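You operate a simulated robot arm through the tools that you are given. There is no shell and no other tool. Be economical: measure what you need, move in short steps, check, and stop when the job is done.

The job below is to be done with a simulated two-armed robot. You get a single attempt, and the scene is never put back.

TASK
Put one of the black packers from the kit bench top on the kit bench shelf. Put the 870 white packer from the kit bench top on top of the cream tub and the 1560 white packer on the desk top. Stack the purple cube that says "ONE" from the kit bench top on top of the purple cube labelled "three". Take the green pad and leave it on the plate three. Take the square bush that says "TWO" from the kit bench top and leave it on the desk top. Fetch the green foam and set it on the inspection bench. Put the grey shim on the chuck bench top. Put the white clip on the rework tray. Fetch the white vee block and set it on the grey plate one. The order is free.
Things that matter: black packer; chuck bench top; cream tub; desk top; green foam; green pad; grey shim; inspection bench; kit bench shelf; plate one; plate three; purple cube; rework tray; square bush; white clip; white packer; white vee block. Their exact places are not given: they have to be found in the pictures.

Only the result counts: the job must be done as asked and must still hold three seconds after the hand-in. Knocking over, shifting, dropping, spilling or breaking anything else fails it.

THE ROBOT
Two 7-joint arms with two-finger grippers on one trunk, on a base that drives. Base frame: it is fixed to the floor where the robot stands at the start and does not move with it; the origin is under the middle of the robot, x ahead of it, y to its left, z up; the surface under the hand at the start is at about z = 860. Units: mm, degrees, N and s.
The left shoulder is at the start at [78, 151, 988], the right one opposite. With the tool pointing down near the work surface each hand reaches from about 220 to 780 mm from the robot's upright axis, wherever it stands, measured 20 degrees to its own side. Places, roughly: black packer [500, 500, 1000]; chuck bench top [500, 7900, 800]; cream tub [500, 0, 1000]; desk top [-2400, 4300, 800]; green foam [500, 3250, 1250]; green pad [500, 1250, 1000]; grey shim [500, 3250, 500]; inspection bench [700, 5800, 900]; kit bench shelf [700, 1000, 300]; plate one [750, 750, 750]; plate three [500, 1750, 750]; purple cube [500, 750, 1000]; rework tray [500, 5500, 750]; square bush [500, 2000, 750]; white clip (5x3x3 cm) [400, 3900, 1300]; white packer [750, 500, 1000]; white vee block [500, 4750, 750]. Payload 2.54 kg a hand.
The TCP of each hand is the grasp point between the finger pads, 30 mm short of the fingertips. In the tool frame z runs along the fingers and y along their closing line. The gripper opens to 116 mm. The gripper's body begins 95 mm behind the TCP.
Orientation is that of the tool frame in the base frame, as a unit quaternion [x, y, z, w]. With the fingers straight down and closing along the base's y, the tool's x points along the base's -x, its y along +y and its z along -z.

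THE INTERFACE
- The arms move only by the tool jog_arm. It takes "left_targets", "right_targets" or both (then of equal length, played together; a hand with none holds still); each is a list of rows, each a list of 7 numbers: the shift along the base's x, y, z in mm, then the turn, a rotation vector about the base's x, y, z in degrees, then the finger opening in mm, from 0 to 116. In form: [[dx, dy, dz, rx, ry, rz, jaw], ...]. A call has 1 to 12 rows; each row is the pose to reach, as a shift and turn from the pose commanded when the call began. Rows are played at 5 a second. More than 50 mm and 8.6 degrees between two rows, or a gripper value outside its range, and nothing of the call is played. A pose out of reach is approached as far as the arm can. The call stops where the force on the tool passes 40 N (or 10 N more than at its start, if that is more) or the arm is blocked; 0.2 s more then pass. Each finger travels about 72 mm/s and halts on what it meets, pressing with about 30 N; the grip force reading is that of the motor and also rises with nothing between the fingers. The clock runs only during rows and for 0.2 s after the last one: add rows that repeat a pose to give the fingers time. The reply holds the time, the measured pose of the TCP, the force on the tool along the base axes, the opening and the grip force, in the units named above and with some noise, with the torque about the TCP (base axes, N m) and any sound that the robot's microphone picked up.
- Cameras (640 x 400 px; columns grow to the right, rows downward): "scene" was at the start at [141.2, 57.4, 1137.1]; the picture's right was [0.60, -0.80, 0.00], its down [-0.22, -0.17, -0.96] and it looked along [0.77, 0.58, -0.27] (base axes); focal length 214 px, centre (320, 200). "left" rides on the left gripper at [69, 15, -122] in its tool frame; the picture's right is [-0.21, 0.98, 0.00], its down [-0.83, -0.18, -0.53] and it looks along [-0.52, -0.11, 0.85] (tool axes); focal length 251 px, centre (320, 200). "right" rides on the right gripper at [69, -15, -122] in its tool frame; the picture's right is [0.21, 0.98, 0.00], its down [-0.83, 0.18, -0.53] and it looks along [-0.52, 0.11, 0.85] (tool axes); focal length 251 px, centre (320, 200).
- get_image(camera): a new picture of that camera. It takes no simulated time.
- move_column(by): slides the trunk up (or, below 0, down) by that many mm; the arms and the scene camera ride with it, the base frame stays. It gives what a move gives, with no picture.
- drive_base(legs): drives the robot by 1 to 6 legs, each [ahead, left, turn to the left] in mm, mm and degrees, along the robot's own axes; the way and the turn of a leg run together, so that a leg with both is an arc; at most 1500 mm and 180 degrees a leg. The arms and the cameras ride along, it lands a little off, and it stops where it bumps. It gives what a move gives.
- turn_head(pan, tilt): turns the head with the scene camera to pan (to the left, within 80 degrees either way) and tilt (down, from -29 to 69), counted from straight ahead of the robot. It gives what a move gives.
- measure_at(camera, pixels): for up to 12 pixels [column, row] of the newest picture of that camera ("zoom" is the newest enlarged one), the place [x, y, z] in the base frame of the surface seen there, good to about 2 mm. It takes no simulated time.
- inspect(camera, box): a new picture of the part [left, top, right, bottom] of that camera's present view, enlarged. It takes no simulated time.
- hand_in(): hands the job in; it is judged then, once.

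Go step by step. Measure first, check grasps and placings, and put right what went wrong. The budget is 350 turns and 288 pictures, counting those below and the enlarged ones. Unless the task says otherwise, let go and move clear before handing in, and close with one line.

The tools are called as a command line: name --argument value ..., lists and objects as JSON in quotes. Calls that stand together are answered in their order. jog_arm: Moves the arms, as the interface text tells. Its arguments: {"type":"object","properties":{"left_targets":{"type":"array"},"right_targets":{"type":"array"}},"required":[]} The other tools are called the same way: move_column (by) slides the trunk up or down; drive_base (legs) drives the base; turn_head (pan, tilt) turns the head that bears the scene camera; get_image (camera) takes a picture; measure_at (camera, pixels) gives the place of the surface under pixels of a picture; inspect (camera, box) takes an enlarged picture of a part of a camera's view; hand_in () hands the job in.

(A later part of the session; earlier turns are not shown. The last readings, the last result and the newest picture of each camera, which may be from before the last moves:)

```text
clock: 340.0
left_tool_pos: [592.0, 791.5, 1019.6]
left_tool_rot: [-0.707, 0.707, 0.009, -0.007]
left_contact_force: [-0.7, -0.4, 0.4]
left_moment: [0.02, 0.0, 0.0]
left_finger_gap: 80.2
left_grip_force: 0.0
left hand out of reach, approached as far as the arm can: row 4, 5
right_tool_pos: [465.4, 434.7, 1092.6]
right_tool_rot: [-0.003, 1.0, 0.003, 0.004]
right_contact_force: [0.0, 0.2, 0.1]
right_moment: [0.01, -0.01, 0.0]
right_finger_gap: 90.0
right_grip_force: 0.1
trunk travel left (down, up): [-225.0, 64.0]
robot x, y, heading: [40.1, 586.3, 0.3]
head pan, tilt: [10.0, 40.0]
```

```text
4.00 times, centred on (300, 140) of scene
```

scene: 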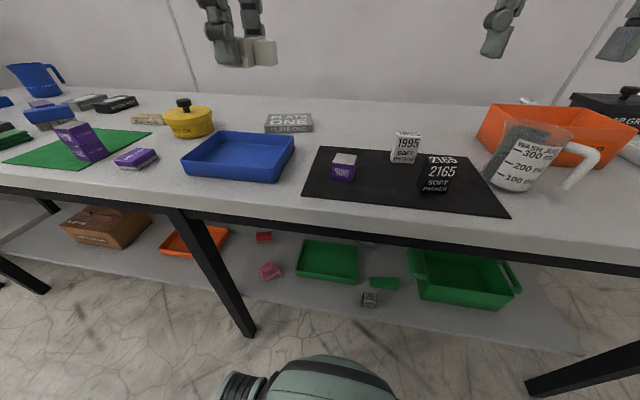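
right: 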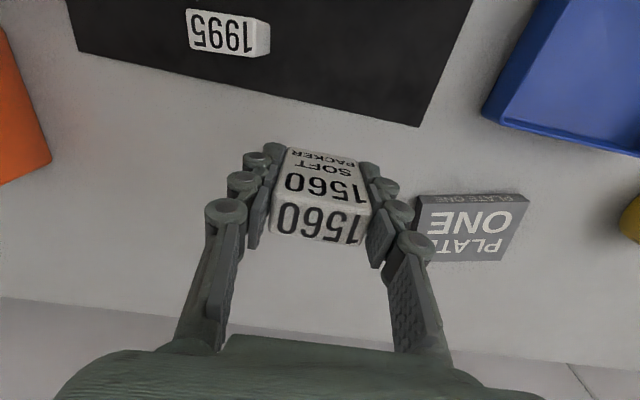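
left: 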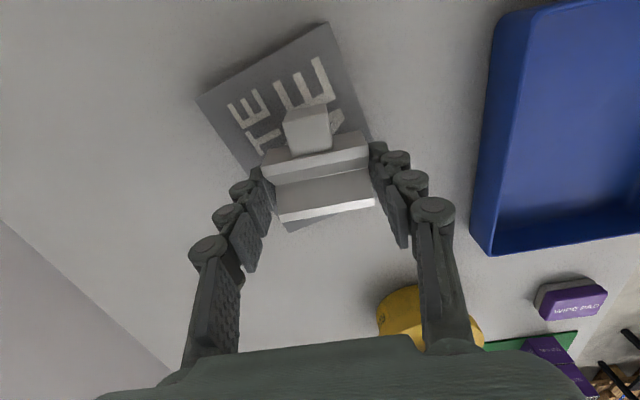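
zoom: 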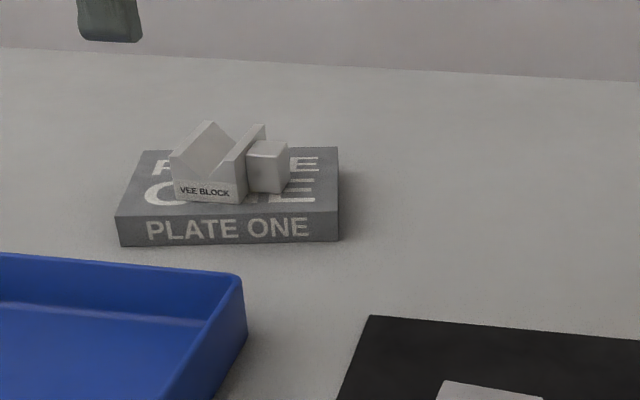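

The vee block sits on plate one. I'll turn the left wrist back, retract, and drive to the rack.

jog_arm --left_targets '[[-15, 0, 10, 0, 0, -8.2, 80], [-30, 0, 20, 0, 0, -16.4, 80], [-45, 0, 30, 0, 0, -24.6, 80], [-60, 0, 40, 0, 0, -32.8, 80], [-75, 0, 50, 0, 0, -41, 80], [-90, 0, 60, 0, 0, -49.2, 80], [-105, 0, 70, 0, 0, -57.4, 80], [-120, 0, 70, 0, 0, -65.6, 80], [-135, 0, 70, 0, 0, -73.8, 80], [-150, 0, 70, 0, 0, -82, 80], [-165, 0, 70, 0, 0, -90, 80]]'

drive_base --legs '[[-600, 0, 0], [0, 1400, 0], [0, 1100, 0]]'

move_column --by 64

turn_head --pan 0 --tilt 5

get_image --camera "scene"

```text
clock: 342.4
left_tool_pos: [428.9, 792.9, 1091.0]
left_tool_rot: [0.002, 1.0, 0.009, 0.003]
left_contact_force: [-0.1, -0.1, 0.3]
left_moment: [-0.05, 0.02, -0.01]
left_finger_gap: 79.9
left_grip_force: 0.0
right_tool_pos: [466.5, 433.7, 1093.4]
right_tool_rot: [-0.003, 1.0, 0.002, 0.004]
right_contact_force: [0.6, 1.1, -1.1]
right_moment: [0.03, -0.01, 0.02]
right_finger_gap: 89.8
right_grip_force: 0.0
trunk travel left (down, up): [-225.0, 64.0]
robot x, y, heading: [37.6, 587.3, -0.1]
head pan, tilt: [10.0, 40.0]
```

```text
clock: 369.6
left_tool_pos: [-159.3, 3298.0, 1090.7]
left_tool_rot: [0.007, 1.0, 0.012, 0.003]
left_contact_force: [-0.5, 0.0, -0.3]
left_moment: [-0.01, 0.02, 0.0]
left_finger_gap: 79.9
left_grip_force: 0.0
right_tool_pos: [-125.6, 2941.1, 1093.2]
right_tool_rot: [0.002, 1.0, 0.003, 0.003]
right_contact_force: [0.3, -0.9, 1.1]
right_moment: [0.0, 0.0, 0.0]
right_finger_gap: 89.9
right_grip_force: 0.2
trunk travel left (down, up): [-225.0, 64.0]
robot x, y, heading: [-550.4, 3100.3, -0.4]
head pan, tilt: [10.0, 40.0]
```

```text
clock: 370.6
left_tool_pos: [-156.6, 3299.1, 1153.7]
left_tool_rot: [0.007, 1.0, 0.011, 0.003]
left_contact_force: [-0.1, -0.3, 0.3]
left_moment: [0.04, 0.02, 0.01]
left_finger_gap: 80.0
left_grip_force: 0.2
right_tool_pos: [-125.1, 2941.3, 1155.8]
right_tool_rot: [0.003, 1.0, 0.003, 0.003]
right_contact_force: [0.6, 0.6, -0.1]
right_moment: [-0.03, 0.01, 0.0]
right_finger_gap: 90.3
right_grip_force: 0.1
trunk travel left (down, up): [-289.0, 0.0]
robot x, y, heading: [-550.0, 3105.0, -0.6]
head pan, tilt: [10.0, 40.0]
```

```text
clock: 371.6
left_tool_pos: [-158.3, 3299.1, 1153.4]
left_tool_rot: [0.006, 1.0, 0.012, 0.002]
left_contact_force: [-0.1, 0.4, -0.9]
left_moment: [0.01, -0.01, 0.01]
left_finger_gap: 80.1
left_grip_force: 0.0
right_tool_pos: [-125.1, 2940.5, 1157.8]
right_tool_rot: [0.003, 1.0, 0.003, 0.003]
right_contact_force: [-0.3, 0.3, 0.4]
right_moment: [0.01, 0.01, -0.03]
right_finger_gap: 90.1
right_grip_force: 0.1
trunk travel left (down, up): [-289.0, 0.0]
robot x, y, heading: [-553.4, 3099.9, -0.5]
head pan, tilt: [0.0, 5.0]
```

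```text
153 pictures are left
```

scene: 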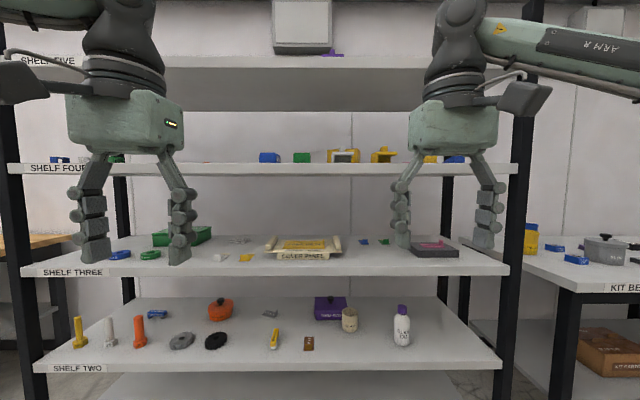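

Now I'll enlarge shelf four to see the foam and its neighbours.

inspect --camera "scene" --box '[240, 130, 480, 185]'

measure_at --camera "scene" --pixels '[[301, 157], [294, 157], [309, 157], [301, 152], [268, 157], [343, 157], [330, 168], [380, 157], [60, 160], [115, 159], [320, 75]]'

```text
2.67 times, centred on (360, 158) of scene
```

zoom: 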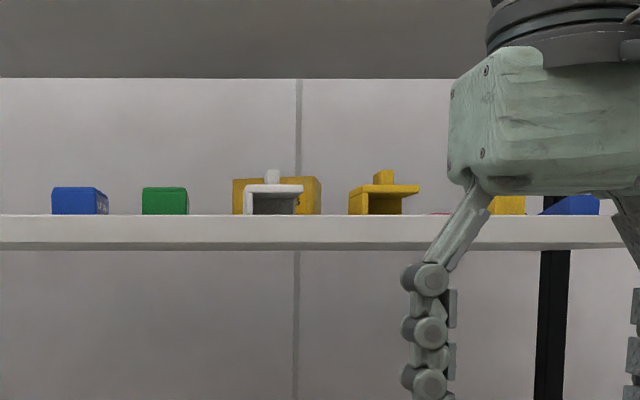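

```text
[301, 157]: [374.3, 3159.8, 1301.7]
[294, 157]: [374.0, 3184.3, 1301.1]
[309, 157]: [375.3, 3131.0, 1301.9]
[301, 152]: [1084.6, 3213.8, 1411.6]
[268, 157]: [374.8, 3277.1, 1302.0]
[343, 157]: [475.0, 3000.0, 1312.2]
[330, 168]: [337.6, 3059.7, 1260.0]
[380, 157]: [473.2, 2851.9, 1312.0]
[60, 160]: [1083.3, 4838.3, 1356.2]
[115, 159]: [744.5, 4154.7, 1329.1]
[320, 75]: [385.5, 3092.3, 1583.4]
```

The foam is centred near y 3158, front x 374, top ≈1310. I'll drive 550 mm north to see the left part of shelf four for the white clip.

drive_base --legs '[[0, 550, 0.5]]'

turn_head --pan 0 --tilt -5

get_image --camera "scene"

```text
clock: 377.4
left_tool_pos: [-157.1, 3854.3, 1152.4]
left_tool_rot: [0.002, 1.0, 0.012, 0.002]
left_contact_force: [0.1, -0.1, -0.6]
left_moment: [0.0, -0.02, 0.02]
left_finger_gap: 80.1
left_grip_force: 0.0
right_tool_pos: [-121.0, 3496.6, 1157.0]
right_tool_rot: [-0.001, 1.0, 0.003, 0.002]
right_contact_force: [0.3, 0.6, 0.3]
right_moment: [-0.01, 0.01, 0.07]
right_finger_gap: 90.2
right_grip_force: 0.0
trunk travel left (down, up): [-289.0, 0.0]
robot x, y, heading: [-547.7, 3653.3, -0.0]
head pan, tilt: [0.0, 5.0]
```

```text
clock: 378.2
left_tool_pos: [-155.9, 3852.2, 1155.5]
left_tool_rot: [0.003, 1.0, 0.011, 0.003]
left_contact_force: [0.4, -0.3, 0.4]
left_moment: [0.01, -0.06, 0.0]
left_finger_gap: 80.1
left_grip_force: 0.1
right_tool_pos: [-120.0, 3495.2, 1158.1]
right_tool_rot: [-0.001, 1.0, 0.003, 0.004]
right_contact_force: [0.3, -0.2, 0.3]
right_moment: [0.0, -0.03, 0.02]
right_finger_gap: 90.2
right_grip_force: 0.0
trunk travel left (down, up): [-289.0, 0.0]
robot x, y, heading: [-547.8, 3651.8, -0.1]
head pan, tilt: [0.0, -5.0]
```

```text
151 pictures are left
```

scene: 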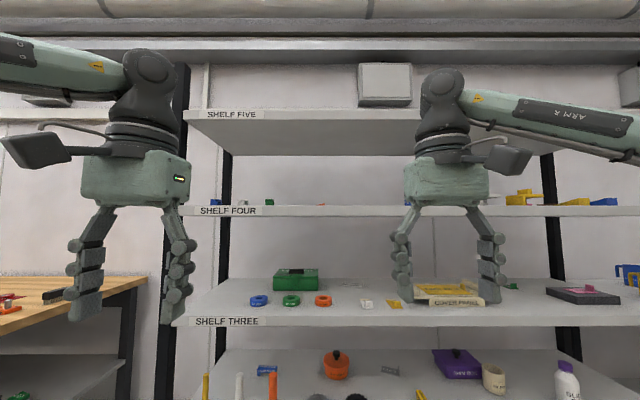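

inspect --camera "scene" --box '[180, 180, 400, 225]'

inspect --camera "scene" --box '[240, 260, 520, 330]'

inspect --camera "scene" --box '[440, 170, 640, 225]'

measure_at --camera "scene" --pixels '[[216, 202], [270, 202], [366, 303], [215, 210], [280, 205]]'

```text
2.91 times, centred on (290, 202) of scene
```

zoom: 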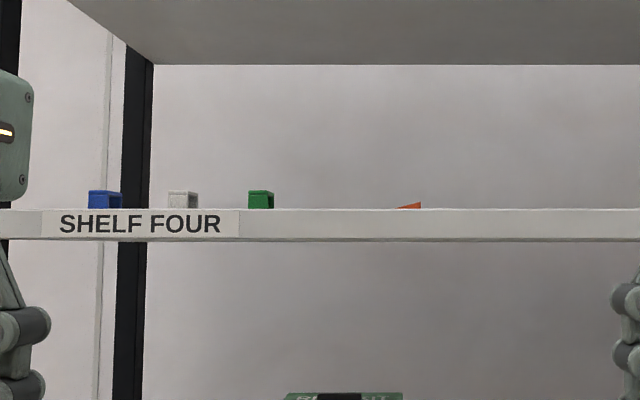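

```text
2.29 times, centred on (380, 295) of scene
```

zoom: 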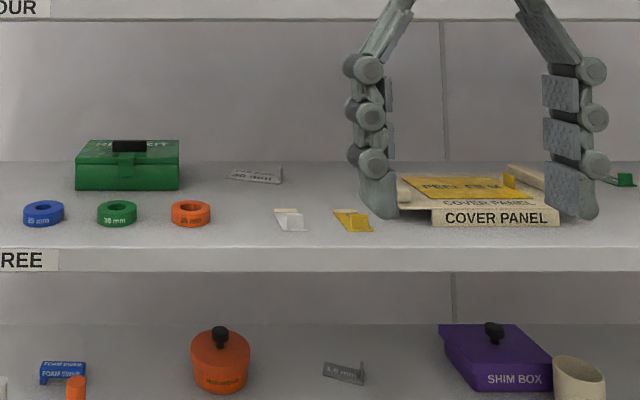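

```text
3.20 times, centred on (540, 198) of scene
```

zoom: 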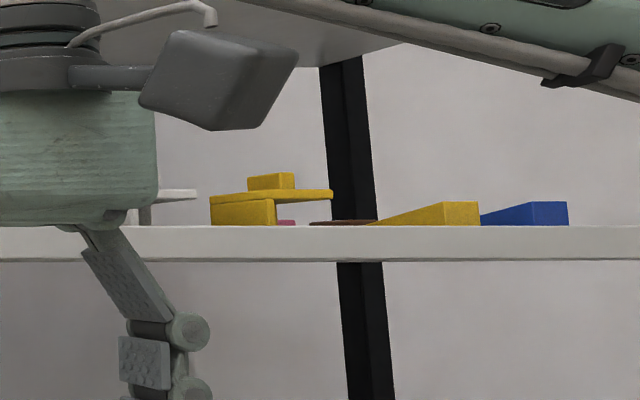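

```text
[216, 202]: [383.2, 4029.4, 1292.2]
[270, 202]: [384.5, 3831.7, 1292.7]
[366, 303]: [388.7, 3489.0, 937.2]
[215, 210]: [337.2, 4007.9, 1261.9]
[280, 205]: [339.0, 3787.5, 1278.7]
```

The white clip is at about y 3930 on shelf four (between the blue and green clips), x≈384, shelf z≈1279. I'll raise and tilt the left hand 60° forward to pick it.

drive_base --legs '[[0, 130, 0]]'

jog_arm --left_targets '[[15, -10, 20, 0, -8.5, 0, 80], [30, -20, 45, 0, -17, 0, 80], [45, -30, 70, 0, -25.5, 0, 80], [60, -40, 95, 0, -34, 0, 80], [80, -45, 120, 0, -42.5, 0, 80], [100, -50, 145, 0, -51, 0, 80], [120, -50, 170, 0, -59.5, 0, 80], [120, -50, 190, 0, -59.5, 0, 80], [120, -50, 190, 0, -59.5, 0, 80]]'

get_image --camera "left"

get_image --camera "scene"

```text
clock: 380.1
left_tool_pos: [-157.2, 3982.8, 1154.4]
left_tool_rot: [0.003, 1.0, 0.011, 0.003]
left_contact_force: [-0.4, 0.3, 0.0]
left_moment: [-0.03, 0.03, 0.01]
left_finger_gap: 80.1
left_grip_force: 0.2
right_tool_pos: [-122.1, 3625.0, 1157.2]
right_tool_rot: [-0.001, 1.0, 0.002, 0.003]
right_contact_force: [-0.3, 0.2, 1.6]
right_moment: [0.0, 0.01, 0.03]
right_finger_gap: 90.1
right_grip_force: 0.0
trunk travel left (down, up): [-289.0, 0.0]
robot x, y, heading: [-546.9, 3784.9, 0.1]
head pan, tilt: [0.0, -5.0]
```

```text
clock: 382.1
left_tool_pos: [-36.5, 3933.0, 1344.4]
left_tool_rot: [-0.004, 0.866, 0.011, 0.499]
left_contact_force: [0.9, -0.2, -0.3]
left_moment: [-0.04, 0.03, -0.01]
left_finger_gap: 80.1
left_grip_force: 0.2
right_tool_pos: [-121.9, 3624.5, 1157.0]
right_tool_rot: [-0.001, 1.0, 0.003, 0.003]
right_contact_force: [0.3, 0.1, -0.3]
right_moment: [0.01, -0.01, 0.0]
right_finger_gap: 90.1
right_grip_force: 0.0
trunk travel left (down, up): [-289.0, 0.0]
robot x, y, heading: [-549.4, 3781.7, -0.2]
head pan, tilt: [0.0, -5.0]
```

```text
147 pictures are left
```

left: 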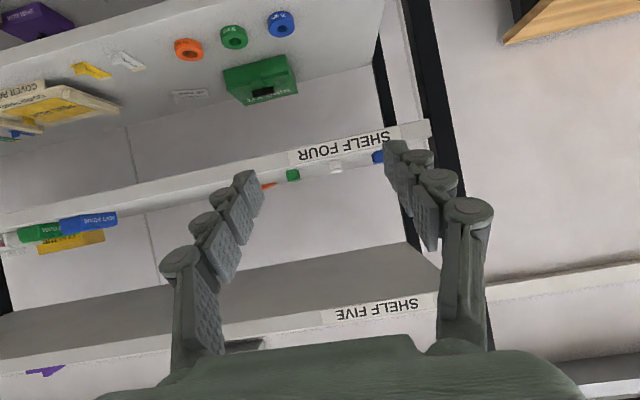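

```text
146 pictures are left
```

scene: 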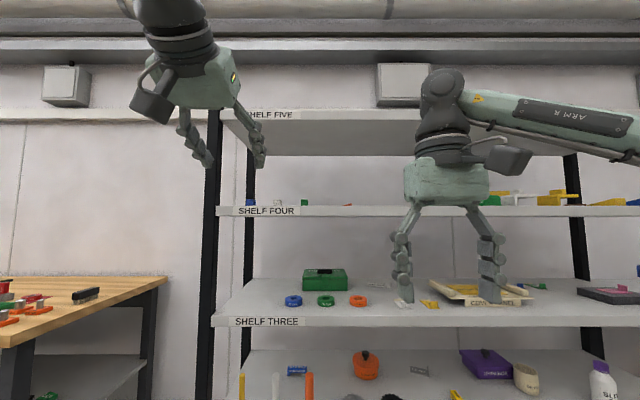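

The left view shows the white clip at (337,167). I'll enlarge it and the foam on the left.

inspect --camera "left" --box '[260, 130, 400, 200]'

inspect --camera "left" --box '[0, 190, 140, 280]'

measure_at --camera "left" --pixels '[[336, 165], [330, 168], [342, 168], [336, 172], [293, 175], [376, 157], [40, 230], [300, 165]]'

```text
4.57 times, centred on (330, 165) of left
```

zoom: 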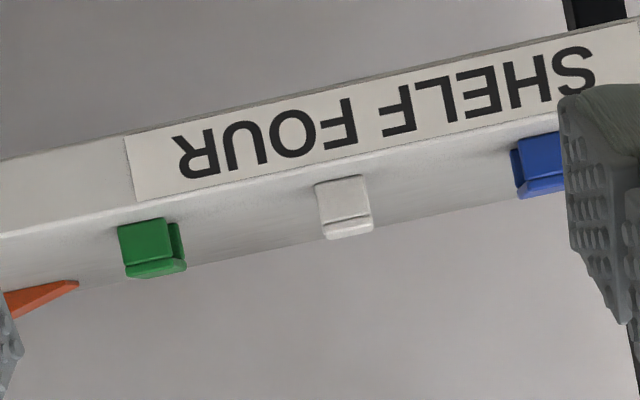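

```text
4.44 times, centred on (70, 235) of left
```

zoom: 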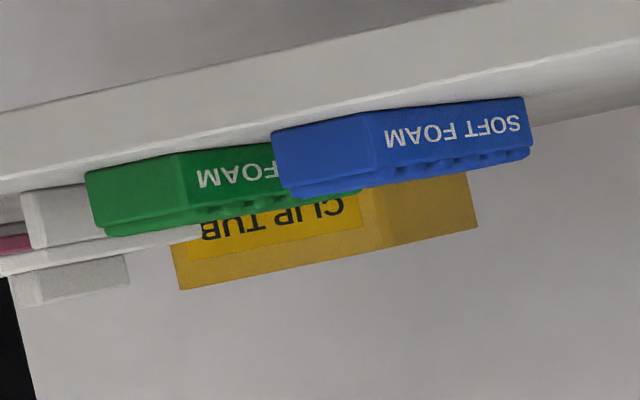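

```text
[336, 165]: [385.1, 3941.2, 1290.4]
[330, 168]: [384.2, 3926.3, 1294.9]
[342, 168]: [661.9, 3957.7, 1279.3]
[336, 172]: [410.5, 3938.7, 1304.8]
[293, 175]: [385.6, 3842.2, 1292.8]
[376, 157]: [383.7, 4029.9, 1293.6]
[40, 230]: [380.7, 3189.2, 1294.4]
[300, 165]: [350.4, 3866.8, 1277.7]
```

Labels confirm "FOAM" on the green one, and the clip is centred at y≈3939, front x 384. I'll drive ahead 350 mm and line up above the clip.

drive_base --legs '[[350, 0, 0]]'

get_image --camera "left"

get_image --camera "scene"

```text
clock: 384.3
left_tool_pos: [309.8, 3931.7, 1342.9]
left_tool_rot: [-0.002, 0.867, 0.01, 0.498]
left_contact_force: [0.0, -0.8, 0.7]
left_moment: [-0.01, -0.01, 0.0]
left_finger_gap: 80.0
left_grip_force: 0.0
right_tool_pos: [223.3, 3623.5, 1156.4]
right_tool_rot: [0.001, 1.0, 0.002, 0.002]
right_contact_force: [-0.1, -0.2, -0.5]
right_moment: [0.01, -0.02, -0.01]
right_finger_gap: 90.3
right_grip_force: 0.0
trunk travel left (down, up): [-289.0, 0.0]
robot x, y, heading: [-205.4, 3781.1, -0.3]
head pan, tilt: [0.0, -5.0]
```

```text
143 pictures are left
```

left: 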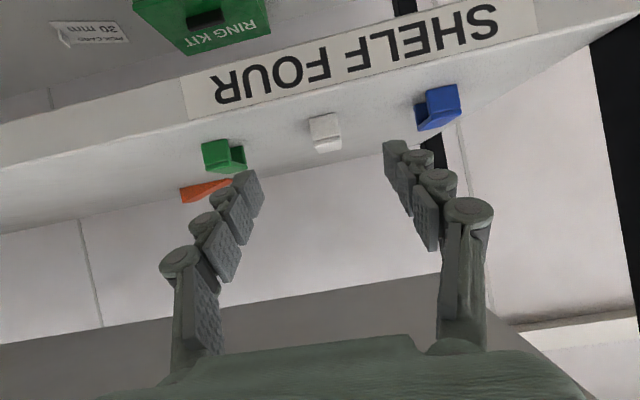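

```text
142 pictures are left
```

scene: 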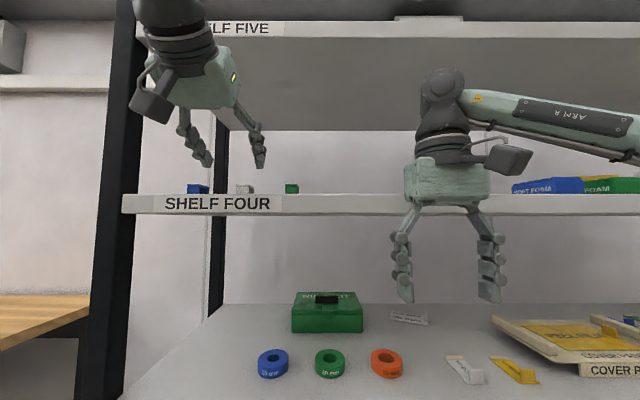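

measure_at --camera "left" --pixels '[[312, 125], [337, 117], [315, 148], [340, 144], [326, 132], [326, 146], [326, 118], [285, 140]]'

inspect --camera "left" --box '[270, 90, 390, 180]'

```text
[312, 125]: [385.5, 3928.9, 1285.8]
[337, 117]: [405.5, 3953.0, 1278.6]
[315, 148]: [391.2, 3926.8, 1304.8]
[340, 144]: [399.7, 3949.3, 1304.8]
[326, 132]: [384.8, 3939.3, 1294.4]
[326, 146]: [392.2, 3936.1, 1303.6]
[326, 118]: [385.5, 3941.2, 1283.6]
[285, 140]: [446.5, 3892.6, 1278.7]
```

```text
4.44 times, centred on (330, 135) of left
```

zoom: 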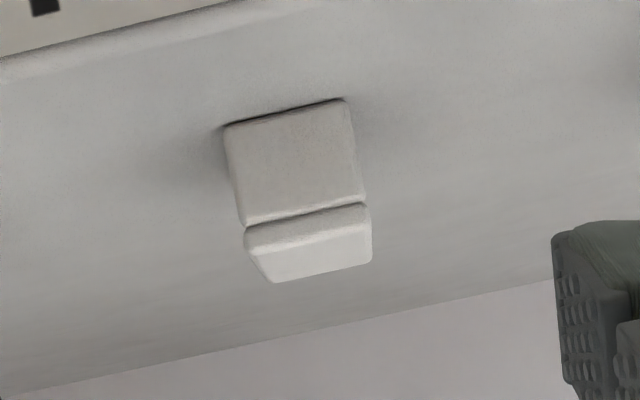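

Clip centre y≈3939, top 1305, shelf 1279. Moving over it and lowering to z 1308 with the gap at 58.

jog_arm --left_targets '[[30, 4, 0, 0, 0, 0, 70], [65, 8, 0, 0, 0, 0, 58], [93, 8, 0, 0, 0, 0, 58], [93, 8, -20, 0, 0, 0, 58], [93, 8, -34, 0, 0, 0, 58], [93, 8, -34, 0, 0, 0, 58]]'

get_image --camera "left"

get_image --camera "scene"

```text
clock: 385.7
left_tool_pos: [400.7, 3940.1, 1310.3]
left_tool_rot: [-0.003, 0.867, 0.01, 0.498]
left_contact_force: [0.1, -0.4, -1.1]
left_moment: [0.0, 0.0, -0.03]
left_finger_gap: 57.8
left_grip_force: 0.1
right_tool_pos: [221.7, 3623.4, 1156.5]
right_tool_rot: [0.0, 1.0, 0.003, 0.004]
right_contact_force: [0.3, 0.2, 0.4]
right_moment: [0.0, -0.04, 0.01]
right_finger_gap: 89.9
right_grip_force: 0.0
trunk travel left (down, up): [-289.0, 0.0]
robot x, y, heading: [-206.1, 3776.5, 0.1]
head pan, tilt: [0.0, -5.0]
```

```text
140 pictures are left
```

left: 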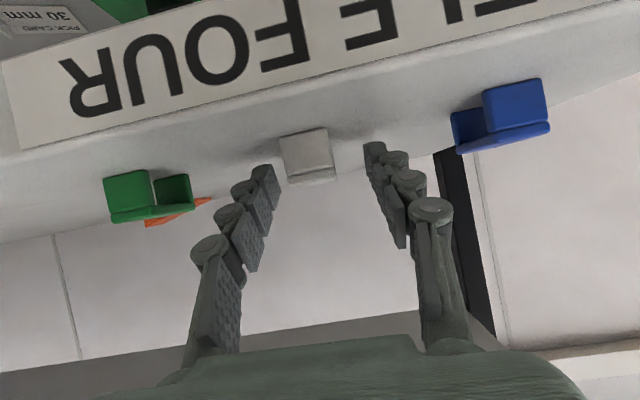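

```text
139 pictures are left
```

scene: 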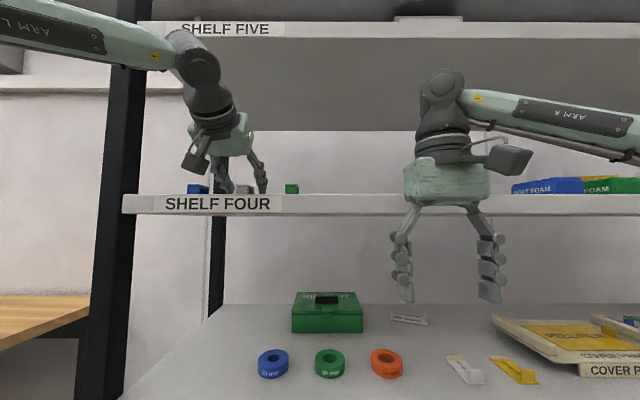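

The clip sits between the fingertips, a little to the left. I'll shift −4 mm in y, lower 5 mm and close.

jog_arm --left_targets '[[3, -4, -3, 0, 0, 0, 58], [4, -4, -5, 0, 0, 0, 50], [4, -4, -5, 0, 0, 0, 35], [4, -4, -5, 0, 0, 0, 20], [4, -4, -5, 0, 0, 0, 0], [4, -4, -5, 0, 0, 0, 0], [4, -4, -5, 0, 0, 0, 0]]'

get_image --camera "left"

```text
clock: 387.3
left_tool_pos: [404.4, 3935.3, 1305.6]
left_tool_rot: [-0.003, 0.867, 0.011, 0.498]
left_contact_force: [0.1, 0.3, 0.4]
left_moment: [-0.03, 0.0, 0.01]
left_finger_gap: 23.3
left_grip_force: 29.8
right_tool_pos: [223.7, 3624.3, 1156.9]
right_tool_rot: [0.0, 1.0, 0.003, 0.003]
right_contact_force: [-0.5, 0.5, -0.3]
right_moment: [0.01, 0.03, 0.01]
right_finger_gap: 90.0
right_grip_force: 0.0
trunk travel left (down, up): [-289.0, 0.0]
robot x, y, heading: [-204.4, 3780.1, -0.0]
head pan, tilt: [0.0, -5.0]
```

```text
138 pictures are left
```

left: 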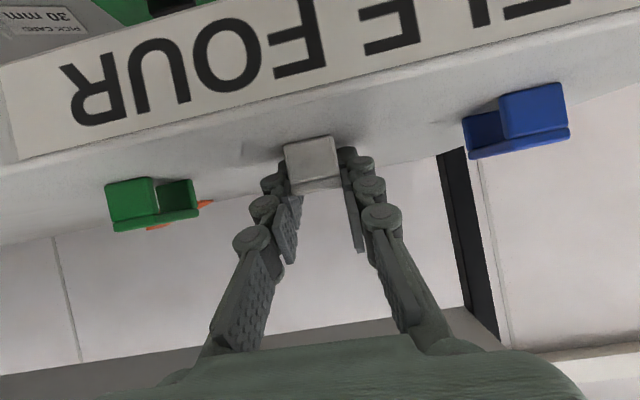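

Gripped at 23 mm. Lift slowly.

jog_arm --left_targets '[[0, 0, 3, 0, 0, 0, 0], [0, 0, 10, 0, 0, 0, 0], [0, 0, 25, 0, 0, 0, 0], [-30, 0, 40, 0, 0, 0, 0], [-70, 0, 40, 0, 0, 0, 0]]'

get_image --camera "left"

```text
clock: 388.5
left_tool_pos: [334.0, 3937.1, 1345.8]
left_tool_rot: [-0.003, 0.866, 0.011, 0.499]
left_contact_force: [-0.5, -0.5, -0.2]
left_moment: [-0.02, -0.01, 0.01]
left_finger_gap: 23.3
left_grip_force: 29.9
right_tool_pos: [222.5, 3623.2, 1157.3]
right_tool_rot: [0.0, 1.0, 0.003, 0.002]
right_contact_force: [-0.1, -0.4, 0.4]
right_moment: [0.02, -0.03, 0.0]
right_finger_gap: 90.1
right_grip_force: 0.0
trunk travel left (down, up): [-289.0, 0.0]
robot x, y, heading: [-204.2, 3781.2, 0.1]
head pan, tilt: [0.0, -5.0]
```

```text
137 pictures are left
```

left: 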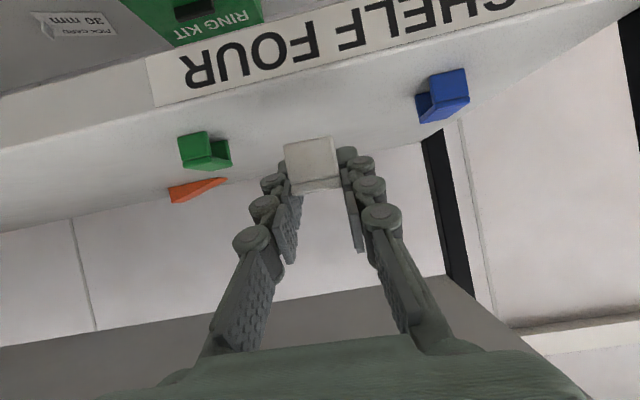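

Clip held. I'll back off, move south to the foam and raise and tilt the right hand 60°.

drive_base --legs '[[-340, 0, 0], [0, -470, 0]]'

jog_arm --left_targets '[[-15, 0, 0, 0, 0, 0, 0], [-30, 0, 0, 0, 0, 0, 0], [-45, 0, 0, 0, 0, 0, 0], [-60, 0, 0, 0, 0, 0, 0], [-70, 0, 0, 0, 0, 0, 0], [-70, 0, 0, 0, 0, 0, 0], [-70, 0, 0, 0, 0, 0, 0], [-70, 0, 0, 0, 0, 0, 0], [-70, 0, 0, 0, 0, 0, 0]]' --right_targets '[[10, 0, 20, 0, -8.5, 0, 90], [20, 0, 45, 0, -17, 0, 90], [30, 0, 70, 0, -25.5, 0, 90], [40, 0, 95, 0, -34, 0, 90], [50, 0, 120, 0, -42.5, 0, 90], [65, 0, 145, 0, -51, 0, 90], [80, 0, 170, 0, -59.5, 0, 90], [85, 0, 190, 0, -59.5, 0, 90], [85, 0, 190, 0, -59.5, 0, 90]]'

get_image --camera "right"

```text
clock: 395.4
left_tool_pos: [-2.5, 3459.9, 1346.4]
left_tool_rot: [-0.001, 0.866, 0.01, 0.499]
left_contact_force: [0.2, -0.1, 0.3]
left_moment: [0.05, 0.0, 0.01]
left_finger_gap: 23.6
left_grip_force: 29.9
right_tool_pos: [-114.8, 3147.2, 1156.7]
right_tool_rot: [0.001, 1.0, 0.002, 0.003]
right_contact_force: [0.7, -0.2, -0.3]
right_moment: [0.03, 0.02, 0.0]
right_finger_gap: 89.9
right_grip_force: 0.0
trunk travel left (down, up): [-289.0, 0.0]
robot x, y, heading: [-539.8, 3308.6, -0.1]
head pan, tilt: [0.0, -5.0]
```

```text
clock: 397.4
left_tool_pos: [-73.3, 3460.5, 1346.1]
left_tool_rot: [-0.002, 0.867, 0.011, 0.498]
left_contact_force: [0.7, 0.9, -0.3]
left_moment: [0.02, 0.0, -0.04]
left_finger_gap: 23.6
left_grip_force: 29.6
right_tool_pos: [-31.0, 3147.3, 1348.2]
right_tool_rot: [-0.001, 0.866, 0.003, 0.5]
right_contact_force: [0.0, -0.2, 0.5]
right_moment: [0.01, 0.0, 0.01]
right_finger_gap: 89.6
right_grip_force: 0.0
trunk travel left (down, up): [-289.0, 0.0]
robot x, y, heading: [-542.4, 3306.5, -0.3]
head pan, tilt: [0.0, -5.0]
```

```text
136 pictures are left
```

right: 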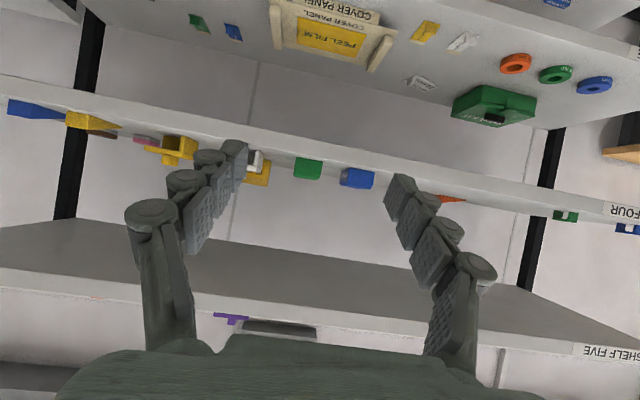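

The foam is at (308,168). Drive ahead 330 mm and measure from close.

drive_base --legs '[[335, 0, 0.2]]'

get_image --camera "right"

```text
clock: 399.6
left_tool_pos: [263.4, 3461.3, 1345.7]
left_tool_rot: [-0.003, 0.867, 0.011, 0.498]
left_contact_force: [-0.3, 1.3, -0.6]
left_moment: [0.01, 0.03, 0.01]
left_finger_gap: 23.6
left_grip_force: 30.4
right_tool_pos: [305.4, 3147.9, 1346.3]
right_tool_rot: [-0.002, 0.867, 0.004, 0.498]
right_contact_force: [0.3, -0.4, -0.5]
right_moment: [-0.02, -0.02, -0.01]
right_finger_gap: 90.0
right_grip_force: 0.1
trunk travel left (down, up): [-289.0, 0.0]
robot x, y, heading: [-203.2, 3304.2, 0.1]
head pan, tilt: [0.0, -5.0]
```

```text
135 pictures are left
```

right: 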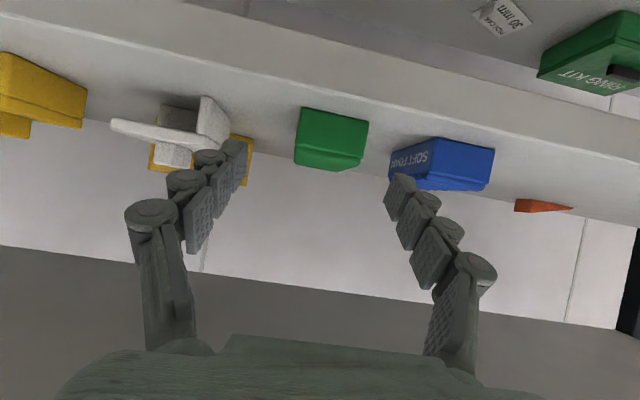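

measure_at --camera "right" --pixels '[[302, 110], [366, 125], [297, 160], [360, 168], [330, 140], [330, 168], [392, 165], [430, 185], [230, 120]]'

inspect --camera "right" --box '[230, 90, 430, 210]'

```text
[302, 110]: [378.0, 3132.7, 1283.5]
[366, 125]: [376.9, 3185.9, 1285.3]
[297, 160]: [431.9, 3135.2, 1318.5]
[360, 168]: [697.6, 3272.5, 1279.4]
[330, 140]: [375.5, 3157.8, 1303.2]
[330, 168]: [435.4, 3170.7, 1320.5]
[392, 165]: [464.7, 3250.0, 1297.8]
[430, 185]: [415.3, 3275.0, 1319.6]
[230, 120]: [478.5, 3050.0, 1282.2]
```

```text
3.20 times, centred on (330, 150) of right
```

zoom: 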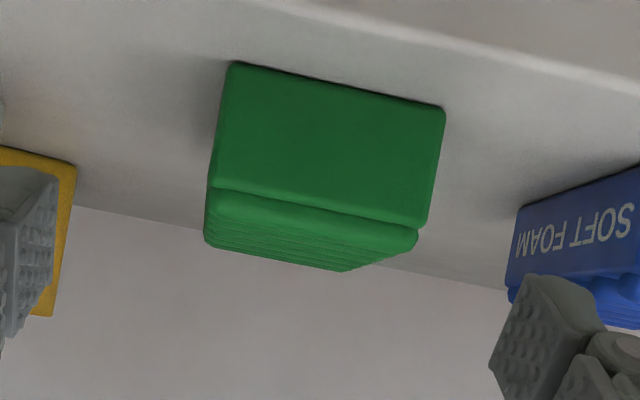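

Foam: y 3131–3187, top ≈1320, front x 375. I'll align at y 3159, move in above it and lower to z 1308 with a 78 mm gap.

jog_arm --right_targets '[[0, 11, 10, 0, 0, 0, 82], [40, 11, 10, 0, 0, 0, 78], [80, 11, 10, 0, 0, 0, 78], [118, 11, 10, 0, 0, 0, 78], [118, 11, -15, 0, 0, 0, 78], [118, 11, -36, 0, 0, 0, 78], [118, 11, -36, 0, 0, 0, 78]]'

get_image --camera "right"

```text
clock: 401.2
left_tool_pos: [260.8, 3460.9, 1345.2]
left_tool_rot: [-0.004, 0.866, 0.011, 0.499]
left_contact_force: [-0.3, -0.8, -0.3]
left_moment: [0.01, 0.02, -0.01]
left_finger_gap: 23.4
left_grip_force: 29.4
right_tool_pos: [423.6, 3158.7, 1311.3]
right_tool_rot: [-0.001, 0.866, 0.003, 0.5]
right_contact_force: [-0.5, 0.0, 0.1]
right_moment: [0.01, 0.0, -0.01]
right_finger_gap: 78.1
right_grip_force: 0.1
trunk travel left (down, up): [-289.0, 0.0]
robot x, y, heading: [-204.1, 3304.0, -0.2]
head pan, tilt: [0.0, -5.0]
```

```text
133 pictures are left
```

right: 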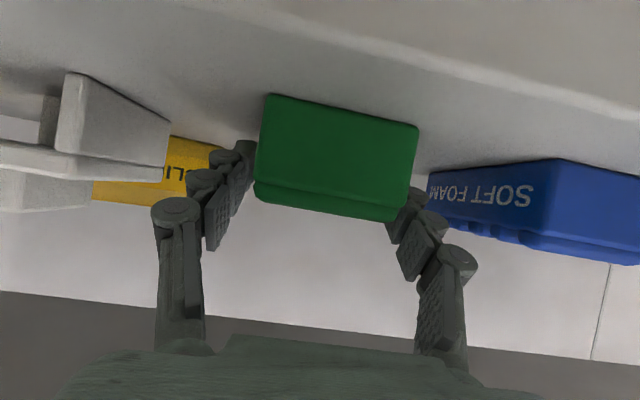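

The foam lies between the fingers. Lower 2 mm, close and lift.

jog_arm --right_targets '[[0, 1, -2, 0, 0, 0, 70], [0, 1, -2, 0, 0, 0, 55], [0, 1, -2, 0, 0, 0, 40], [0, 1, -2, 0, 0, 0, 20], [0, 1, -2, 0, 0, 0, 0], [0, 1, -2, 0, 0, 0, 0], [0, 1, 2, 0, 0, 0, 0], [0, 1, 15, 0, 0, 0, 0], [0, 1, 40, 0, 0, 0, 0]]'

get_image --camera "right"

```text
clock: 403.2
left_tool_pos: [262.1, 3460.9, 1346.4]
left_tool_rot: [-0.005, 0.866, 0.011, 0.5]
left_contact_force: [0.6, 0.5, -0.2]
left_moment: [0.0, -0.04, 0.04]
left_finger_gap: 23.4
left_grip_force: 30.1
right_tool_pos: [424.3, 3160.7, 1349.7]
right_tool_rot: [-0.001, 0.866, 0.003, 0.499]
right_contact_force: [-0.5, -0.4, 0.0]
right_moment: [0.03, 0.01, -0.02]
right_finger_gap: 58.3
right_grip_force: 29.9
trunk travel left (down, up): [-289.0, 0.0]
robot x, y, heading: [-206.6, 3305.3, -0.0]
head pan, tilt: [0.0, -5.0]
```

```text
132 pictures are left
```

right: 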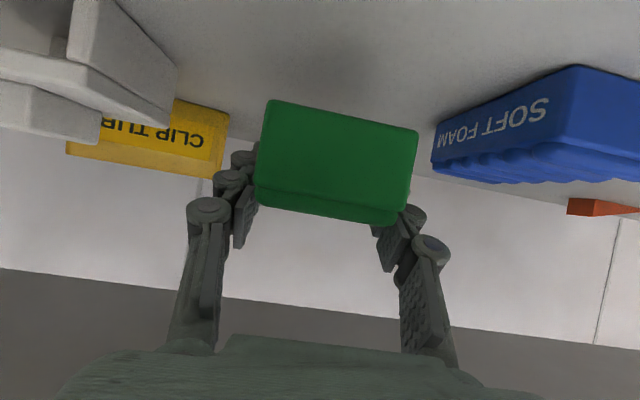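

The foam is held. I'll back out and drive north to the inspection bench.

drive_base --legs '[[-350, 0, 0], [0, 1100, 0]]'

drive_base --legs '[[0, 900, 0]]'

turn_head --pan 0 --tilt 25

get_image --camera "scene"

```text
clock: 416.1
left_tool_pos: [-77.5, 4576.8, 1345.8]
left_tool_rot: [0.001, 0.867, 0.008, 0.498]
left_contact_force: [0.5, 0.6, -0.3]
left_moment: [-0.01, -0.04, 0.0]
left_finger_gap: 23.4
left_grip_force: 30.1
right_tool_pos: [80.9, 4275.1, 1350.4]
right_tool_rot: [0.002, 0.867, 0.001, 0.499]
right_contact_force: [0.4, -0.6, -0.7]
right_moment: [-0.02, -0.01, -0.01]
right_finger_gap: 58.4
right_grip_force: 30.3
trunk travel left (down, up): [-289.0, 0.0]
robot x, y, heading: [-550.4, 4425.2, -0.7]
head pan, tilt: [0.0, -5.0]
```

```text
clock: 425.1
left_tool_pos: [-71.7, 5475.0, 1345.1]
left_tool_rot: [0.0, 0.867, 0.01, 0.499]
left_contact_force: [0.3, 1.1, 0.2]
left_moment: [0.0, -0.01, 0.03]
left_finger_gap: 23.3
left_grip_force: 29.7
right_tool_pos: [89.1, 5172.8, 1352.6]
right_tool_rot: [0.0, 0.866, 0.003, 0.499]
right_contact_force: [0.1, 0.3, 0.1]
right_moment: [-0.03, 0.0, -0.01]
right_finger_gap: 58.6
right_grip_force: 29.9
trunk travel left (down, up): [-289.0, 0.0]
robot x, y, heading: [-540.7, 5318.7, -0.3]
head pan, tilt: [0.0, -5.0]
```

```text
clock: 426.1
left_tool_pos: [-69.4, 5473.4, 1345.6]
left_tool_rot: [0.0, 0.867, 0.009, 0.498]
left_contact_force: [0.3, 0.2, -0.1]
left_moment: [-0.06, -0.01, 0.02]
left_finger_gap: 23.5
left_grip_force: 29.7
right_tool_pos: [88.7, 5173.9, 1350.9]
right_tool_rot: [0.002, 0.866, 0.001, 0.499]
right_contact_force: [0.3, 0.0, -0.3]
right_moment: [0.01, 0.0, 0.01]
right_finger_gap: 58.4
right_grip_force: 30.0
trunk travel left (down, up): [-289.0, 0.0]
robot x, y, heading: [-541.4, 5321.1, -0.6]
head pan, tilt: [0.0, 25.0]
```

```text
131 pictures are left
```

scene: 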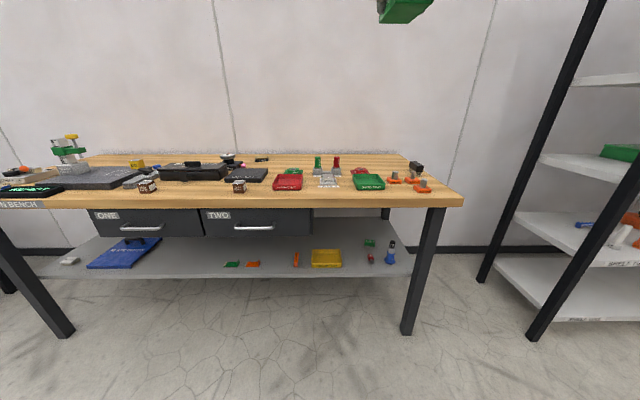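

I'll enlarge the bench top and measure free gaps along the front for the foam.

inspect --camera "scene" --box '[120, 140, 320, 220]'

measure_at --camera "scene" --pixels '[[157, 190], [195, 195], [195, 183], [232, 190], [246, 185], [262, 188], [275, 186], [302, 186], [278, 175], [300, 175], [200, 202], [222, 180]]'

```text
3.20 times, centred on (220, 180) of scene
```

zoom: 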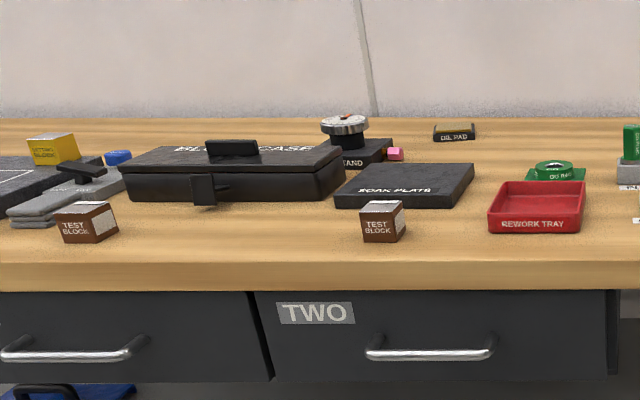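

```text
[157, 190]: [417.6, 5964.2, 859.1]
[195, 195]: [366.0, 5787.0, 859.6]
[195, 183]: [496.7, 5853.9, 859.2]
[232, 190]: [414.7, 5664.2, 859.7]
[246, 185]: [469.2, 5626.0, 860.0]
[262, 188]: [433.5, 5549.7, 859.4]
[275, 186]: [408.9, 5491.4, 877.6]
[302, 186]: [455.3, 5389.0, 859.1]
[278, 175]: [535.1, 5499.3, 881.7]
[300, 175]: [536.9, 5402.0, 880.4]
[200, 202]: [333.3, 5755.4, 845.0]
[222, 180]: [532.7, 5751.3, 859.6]
```

The strip between the two test blocks (x 345–490, y 5700–5940) is free for the foam. First the clip: lower the trunk 64 mm, drive ahead, and bring the left hand to the rework tray.

move_column --by -64

drive_base --legs '[[410, 0, 0.5]]'

jog_arm --left_targets '[[15, -2, -45, 0, 0, 0, 0], [30, -4, -90, 0, 0, 0, 0], [45, -6, -135, 0, 0, 0, 0], [60, -8, -180, 0, 0, 0, 0], [75, -10, -220, 0, 0, 0, 0], [90, -12, -260, 0, 0, 0, 0], [105, -14, -295, 0, 0, 0, 0], [115, -14, -325, 0, 0, 0, 0], [115, -14, -325, 0, 0, 0, 0]]'

get_image --camera "left"

get_image --camera "scene"

```text
clock: 427.1
left_tool_pos: [-70.3, 5475.8, 1281.3]
left_tool_rot: [0.0, 0.866, 0.009, 0.499]
left_contact_force: [0.0, 0.5, 0.4]
left_moment: [0.0, 0.0, 0.0]
left_finger_gap: 23.6
left_grip_force: 30.4
right_tool_pos: [89.6, 5173.3, 1286.3]
right_tool_rot: [0.001, 0.866, 0.002, 0.5]
right_contact_force: [-0.2, -0.6, -0.1]
right_moment: [0.0, 0.01, 0.02]
right_finger_gap: 58.6
right_grip_force: 29.9
trunk travel left (down, up): [-225.0, 64.0]
robot x, y, heading: [-540.3, 5321.5, -0.3]
head pan, tilt: [0.0, 25.0]
```

```text
clock: 429.7
left_tool_pos: [340.0, 5476.1, 1280.4]
left_tool_rot: [-0.003, 0.867, 0.011, 0.498]
left_contact_force: [0.0, -0.5, 0.4]
left_moment: [0.03, 0.01, 0.03]
left_finger_gap: 23.2
left_grip_force: 30.0
right_tool_pos: [501.1, 5176.5, 1285.9]
right_tool_rot: [-0.002, 0.867, 0.004, 0.498]
right_contact_force: [0.0, 0.0, -1.0]
right_moment: [0.01, 0.01, -0.02]
right_finger_gap: 58.2
right_grip_force: 30.1
trunk travel left (down, up): [-225.0, 64.0]
robot x, y, heading: [-127.7, 5320.9, -0.1]
head pan, tilt: [0.0, 25.0]
```

```text
clock: 431.7
left_tool_pos: [455.6, 5461.5, 956.7]
left_tool_rot: [-0.002, 0.867, 0.01, 0.499]
left_contact_force: [0.1, 0.7, -1.0]
left_moment: [-0.03, 0.02, 0.01]
left_finger_gap: 23.5
left_grip_force: 29.7
right_tool_pos: [500.8, 5175.7, 1286.4]
right_tool_rot: [-0.002, 0.866, 0.004, 0.5]
right_contact_force: [-0.4, 0.6, 0.1]
right_moment: [-0.02, 0.03, 0.0]
right_finger_gap: 58.3
right_grip_force: 30.2
trunk travel left (down, up): [-225.0, 64.0]
robot x, y, heading: [-131.5, 5322.2, -0.2]
head pan, tilt: [0.0, 25.0]
```

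```text
129 pictures are left
```

left: 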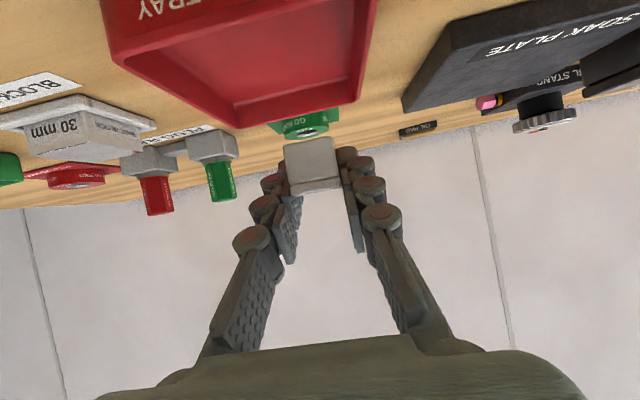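

```text
128 pictures are left
```

scene: 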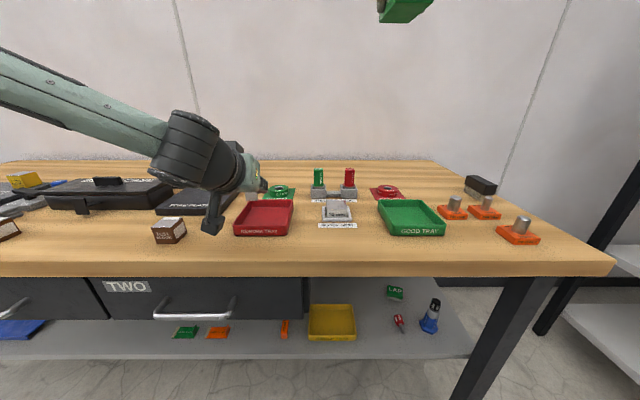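

Measuring the tray rim and floor accurately from the scene view.

measure_at --camera "scene" --pixels '[[240, 203], [292, 202], [290, 232], [237, 232], [265, 215], [268, 205], [262, 222], [213, 225], [218, 200], [168, 230], [180, 195]]'

inspect --camera "scene" --box '[180, 160, 320, 260]'

```text
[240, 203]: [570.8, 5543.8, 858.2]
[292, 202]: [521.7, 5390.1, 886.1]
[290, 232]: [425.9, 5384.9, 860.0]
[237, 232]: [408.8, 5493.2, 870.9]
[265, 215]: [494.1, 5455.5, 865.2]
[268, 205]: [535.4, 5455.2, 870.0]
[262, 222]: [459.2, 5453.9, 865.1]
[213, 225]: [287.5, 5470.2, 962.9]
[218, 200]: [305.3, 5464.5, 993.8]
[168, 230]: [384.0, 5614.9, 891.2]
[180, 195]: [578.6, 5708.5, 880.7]
```

```text
4.00 times, centred on (250, 210) of scene
```

zoom: 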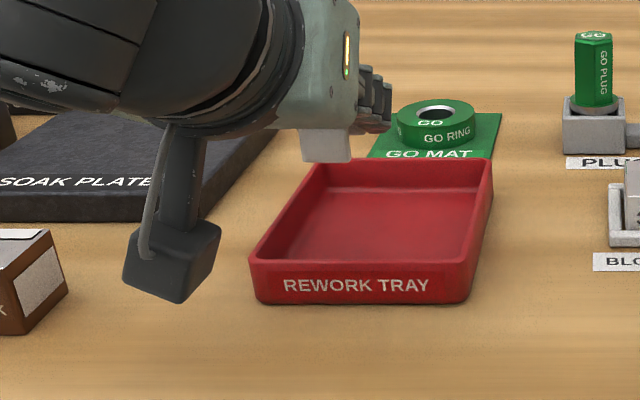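

The tray's inside floor is 865, rim ≈885, centre [472, 5445]. I'll move over it and lower to about 3 mm above the floor.

jog_arm --left_targets '[[20, -18, 0, 0, 0, 0, 0], [20, -18, -25, 0, 0, 0, 0], [20, -18, -48, 0, 0, 0, 0], [20, -18, -60, 0, 0, 0, 0], [20, -18, -60, 0, 0, 0, 0]]'

inspect --camera "scene" --box '[180, 160, 320, 260]'

get_image --camera "left"

```text
clock: 432.9
left_tool_pos: [474.7, 5443.3, 896.9]
left_tool_rot: [-0.003, 0.867, 0.011, 0.499]
left_contact_force: [0.6, -0.1, -0.7]
left_moment: [0.01, 0.01, 0.01]
left_finger_gap: 23.6
left_grip_force: 30.0
right_tool_pos: [500.9, 5174.5, 1286.8]
right_tool_rot: [-0.002, 0.867, 0.003, 0.499]
right_contact_force: [-0.3, 1.2, -0.2]
right_moment: [0.01, -0.03, -0.03]
right_finger_gap: 58.5
right_grip_force: 29.9
trunk travel left (down, up): [-225.0, 64.0]
robot x, y, heading: [-126.8, 5321.7, -0.1]
head pan, tilt: [0.0, 25.0]
```

```text
4.00 times, centred on (250, 210) of scene
```

zoom: 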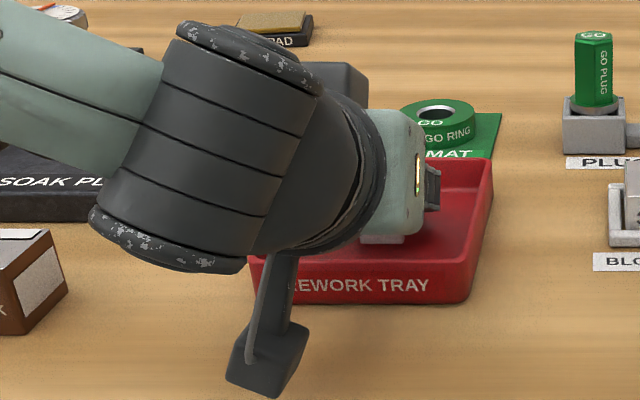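

```text
125 pictures are left
```

left: 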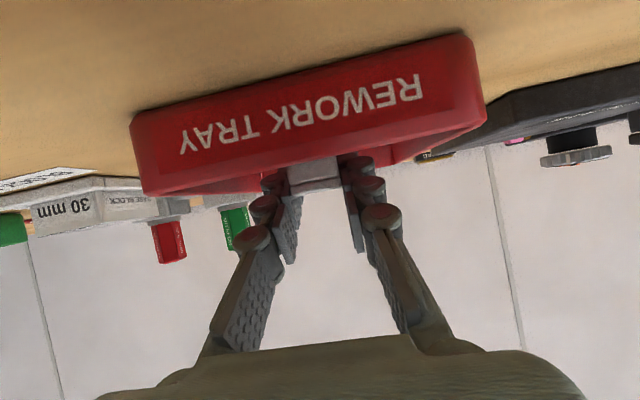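

It's inside the tray. Lower to contact.

jog_arm --left_targets '[[0, 0, -3, 0, 0, 0, 0], [0, 0, -5, 0, 0, 0, 0], [0, 0, -6, 0, 0, 0, 0]]'

```text
clock: 433.7
left_tool_pos: [475.3, 5444.5, 890.9]
left_tool_rot: [-0.003, 0.866, 0.011, 0.499]
left_contact_force: [0.0, 0.0, 0.2]
left_moment: [-0.01, 0.01, 0.01]
left_finger_gap: 23.1
left_grip_force: 29.8
right_tool_pos: [503.0, 5175.9, 1286.7]
right_tool_rot: [-0.002, 0.866, 0.004, 0.499]
right_contact_force: [0.4, 0.0, 0.7]
right_moment: [0.01, 0.01, -0.01]
right_finger_gap: 58.7
right_grip_force: 30.3
trunk travel left (down, up): [-225.0, 64.0]
robot x, y, heading: [-131.2, 5322.5, -0.1]
head pan, tilt: [0.0, 25.0]
```

jog_arm --left_targets '[[0, 0, -1, 0, 0, 0, 0], [0, 0, -2, 0, 0, 0, 0], [0, 0, -3, 0, 0, 0, 0]]'

```text
clock: 434.5
left_tool_pos: [475.5, 5443.8, 889.5]
left_tool_rot: [-0.003, 0.866, 0.01, 0.5]
left_contact_force: [-0.1, 1.3, 10.0]
left_moment: [-0.08, 0.1, 0.0]
left_finger_gap: 23.4
left_grip_force: 30.0
right_tool_pos: [500.4, 5174.9, 1287.1]
right_tool_rot: [-0.002, 0.867, 0.004, 0.499]
right_contact_force: [0.3, 0.0, 0.2]
right_moment: [-0.01, 0.04, 0.04]
right_finger_gap: 58.5
right_grip_force: 29.9
trunk travel left (down, up): [-225.0, 64.0]
robot x, y, heading: [-130.2, 5320.0, 0.1]
head pan, tilt: [0.0, 25.0]
```

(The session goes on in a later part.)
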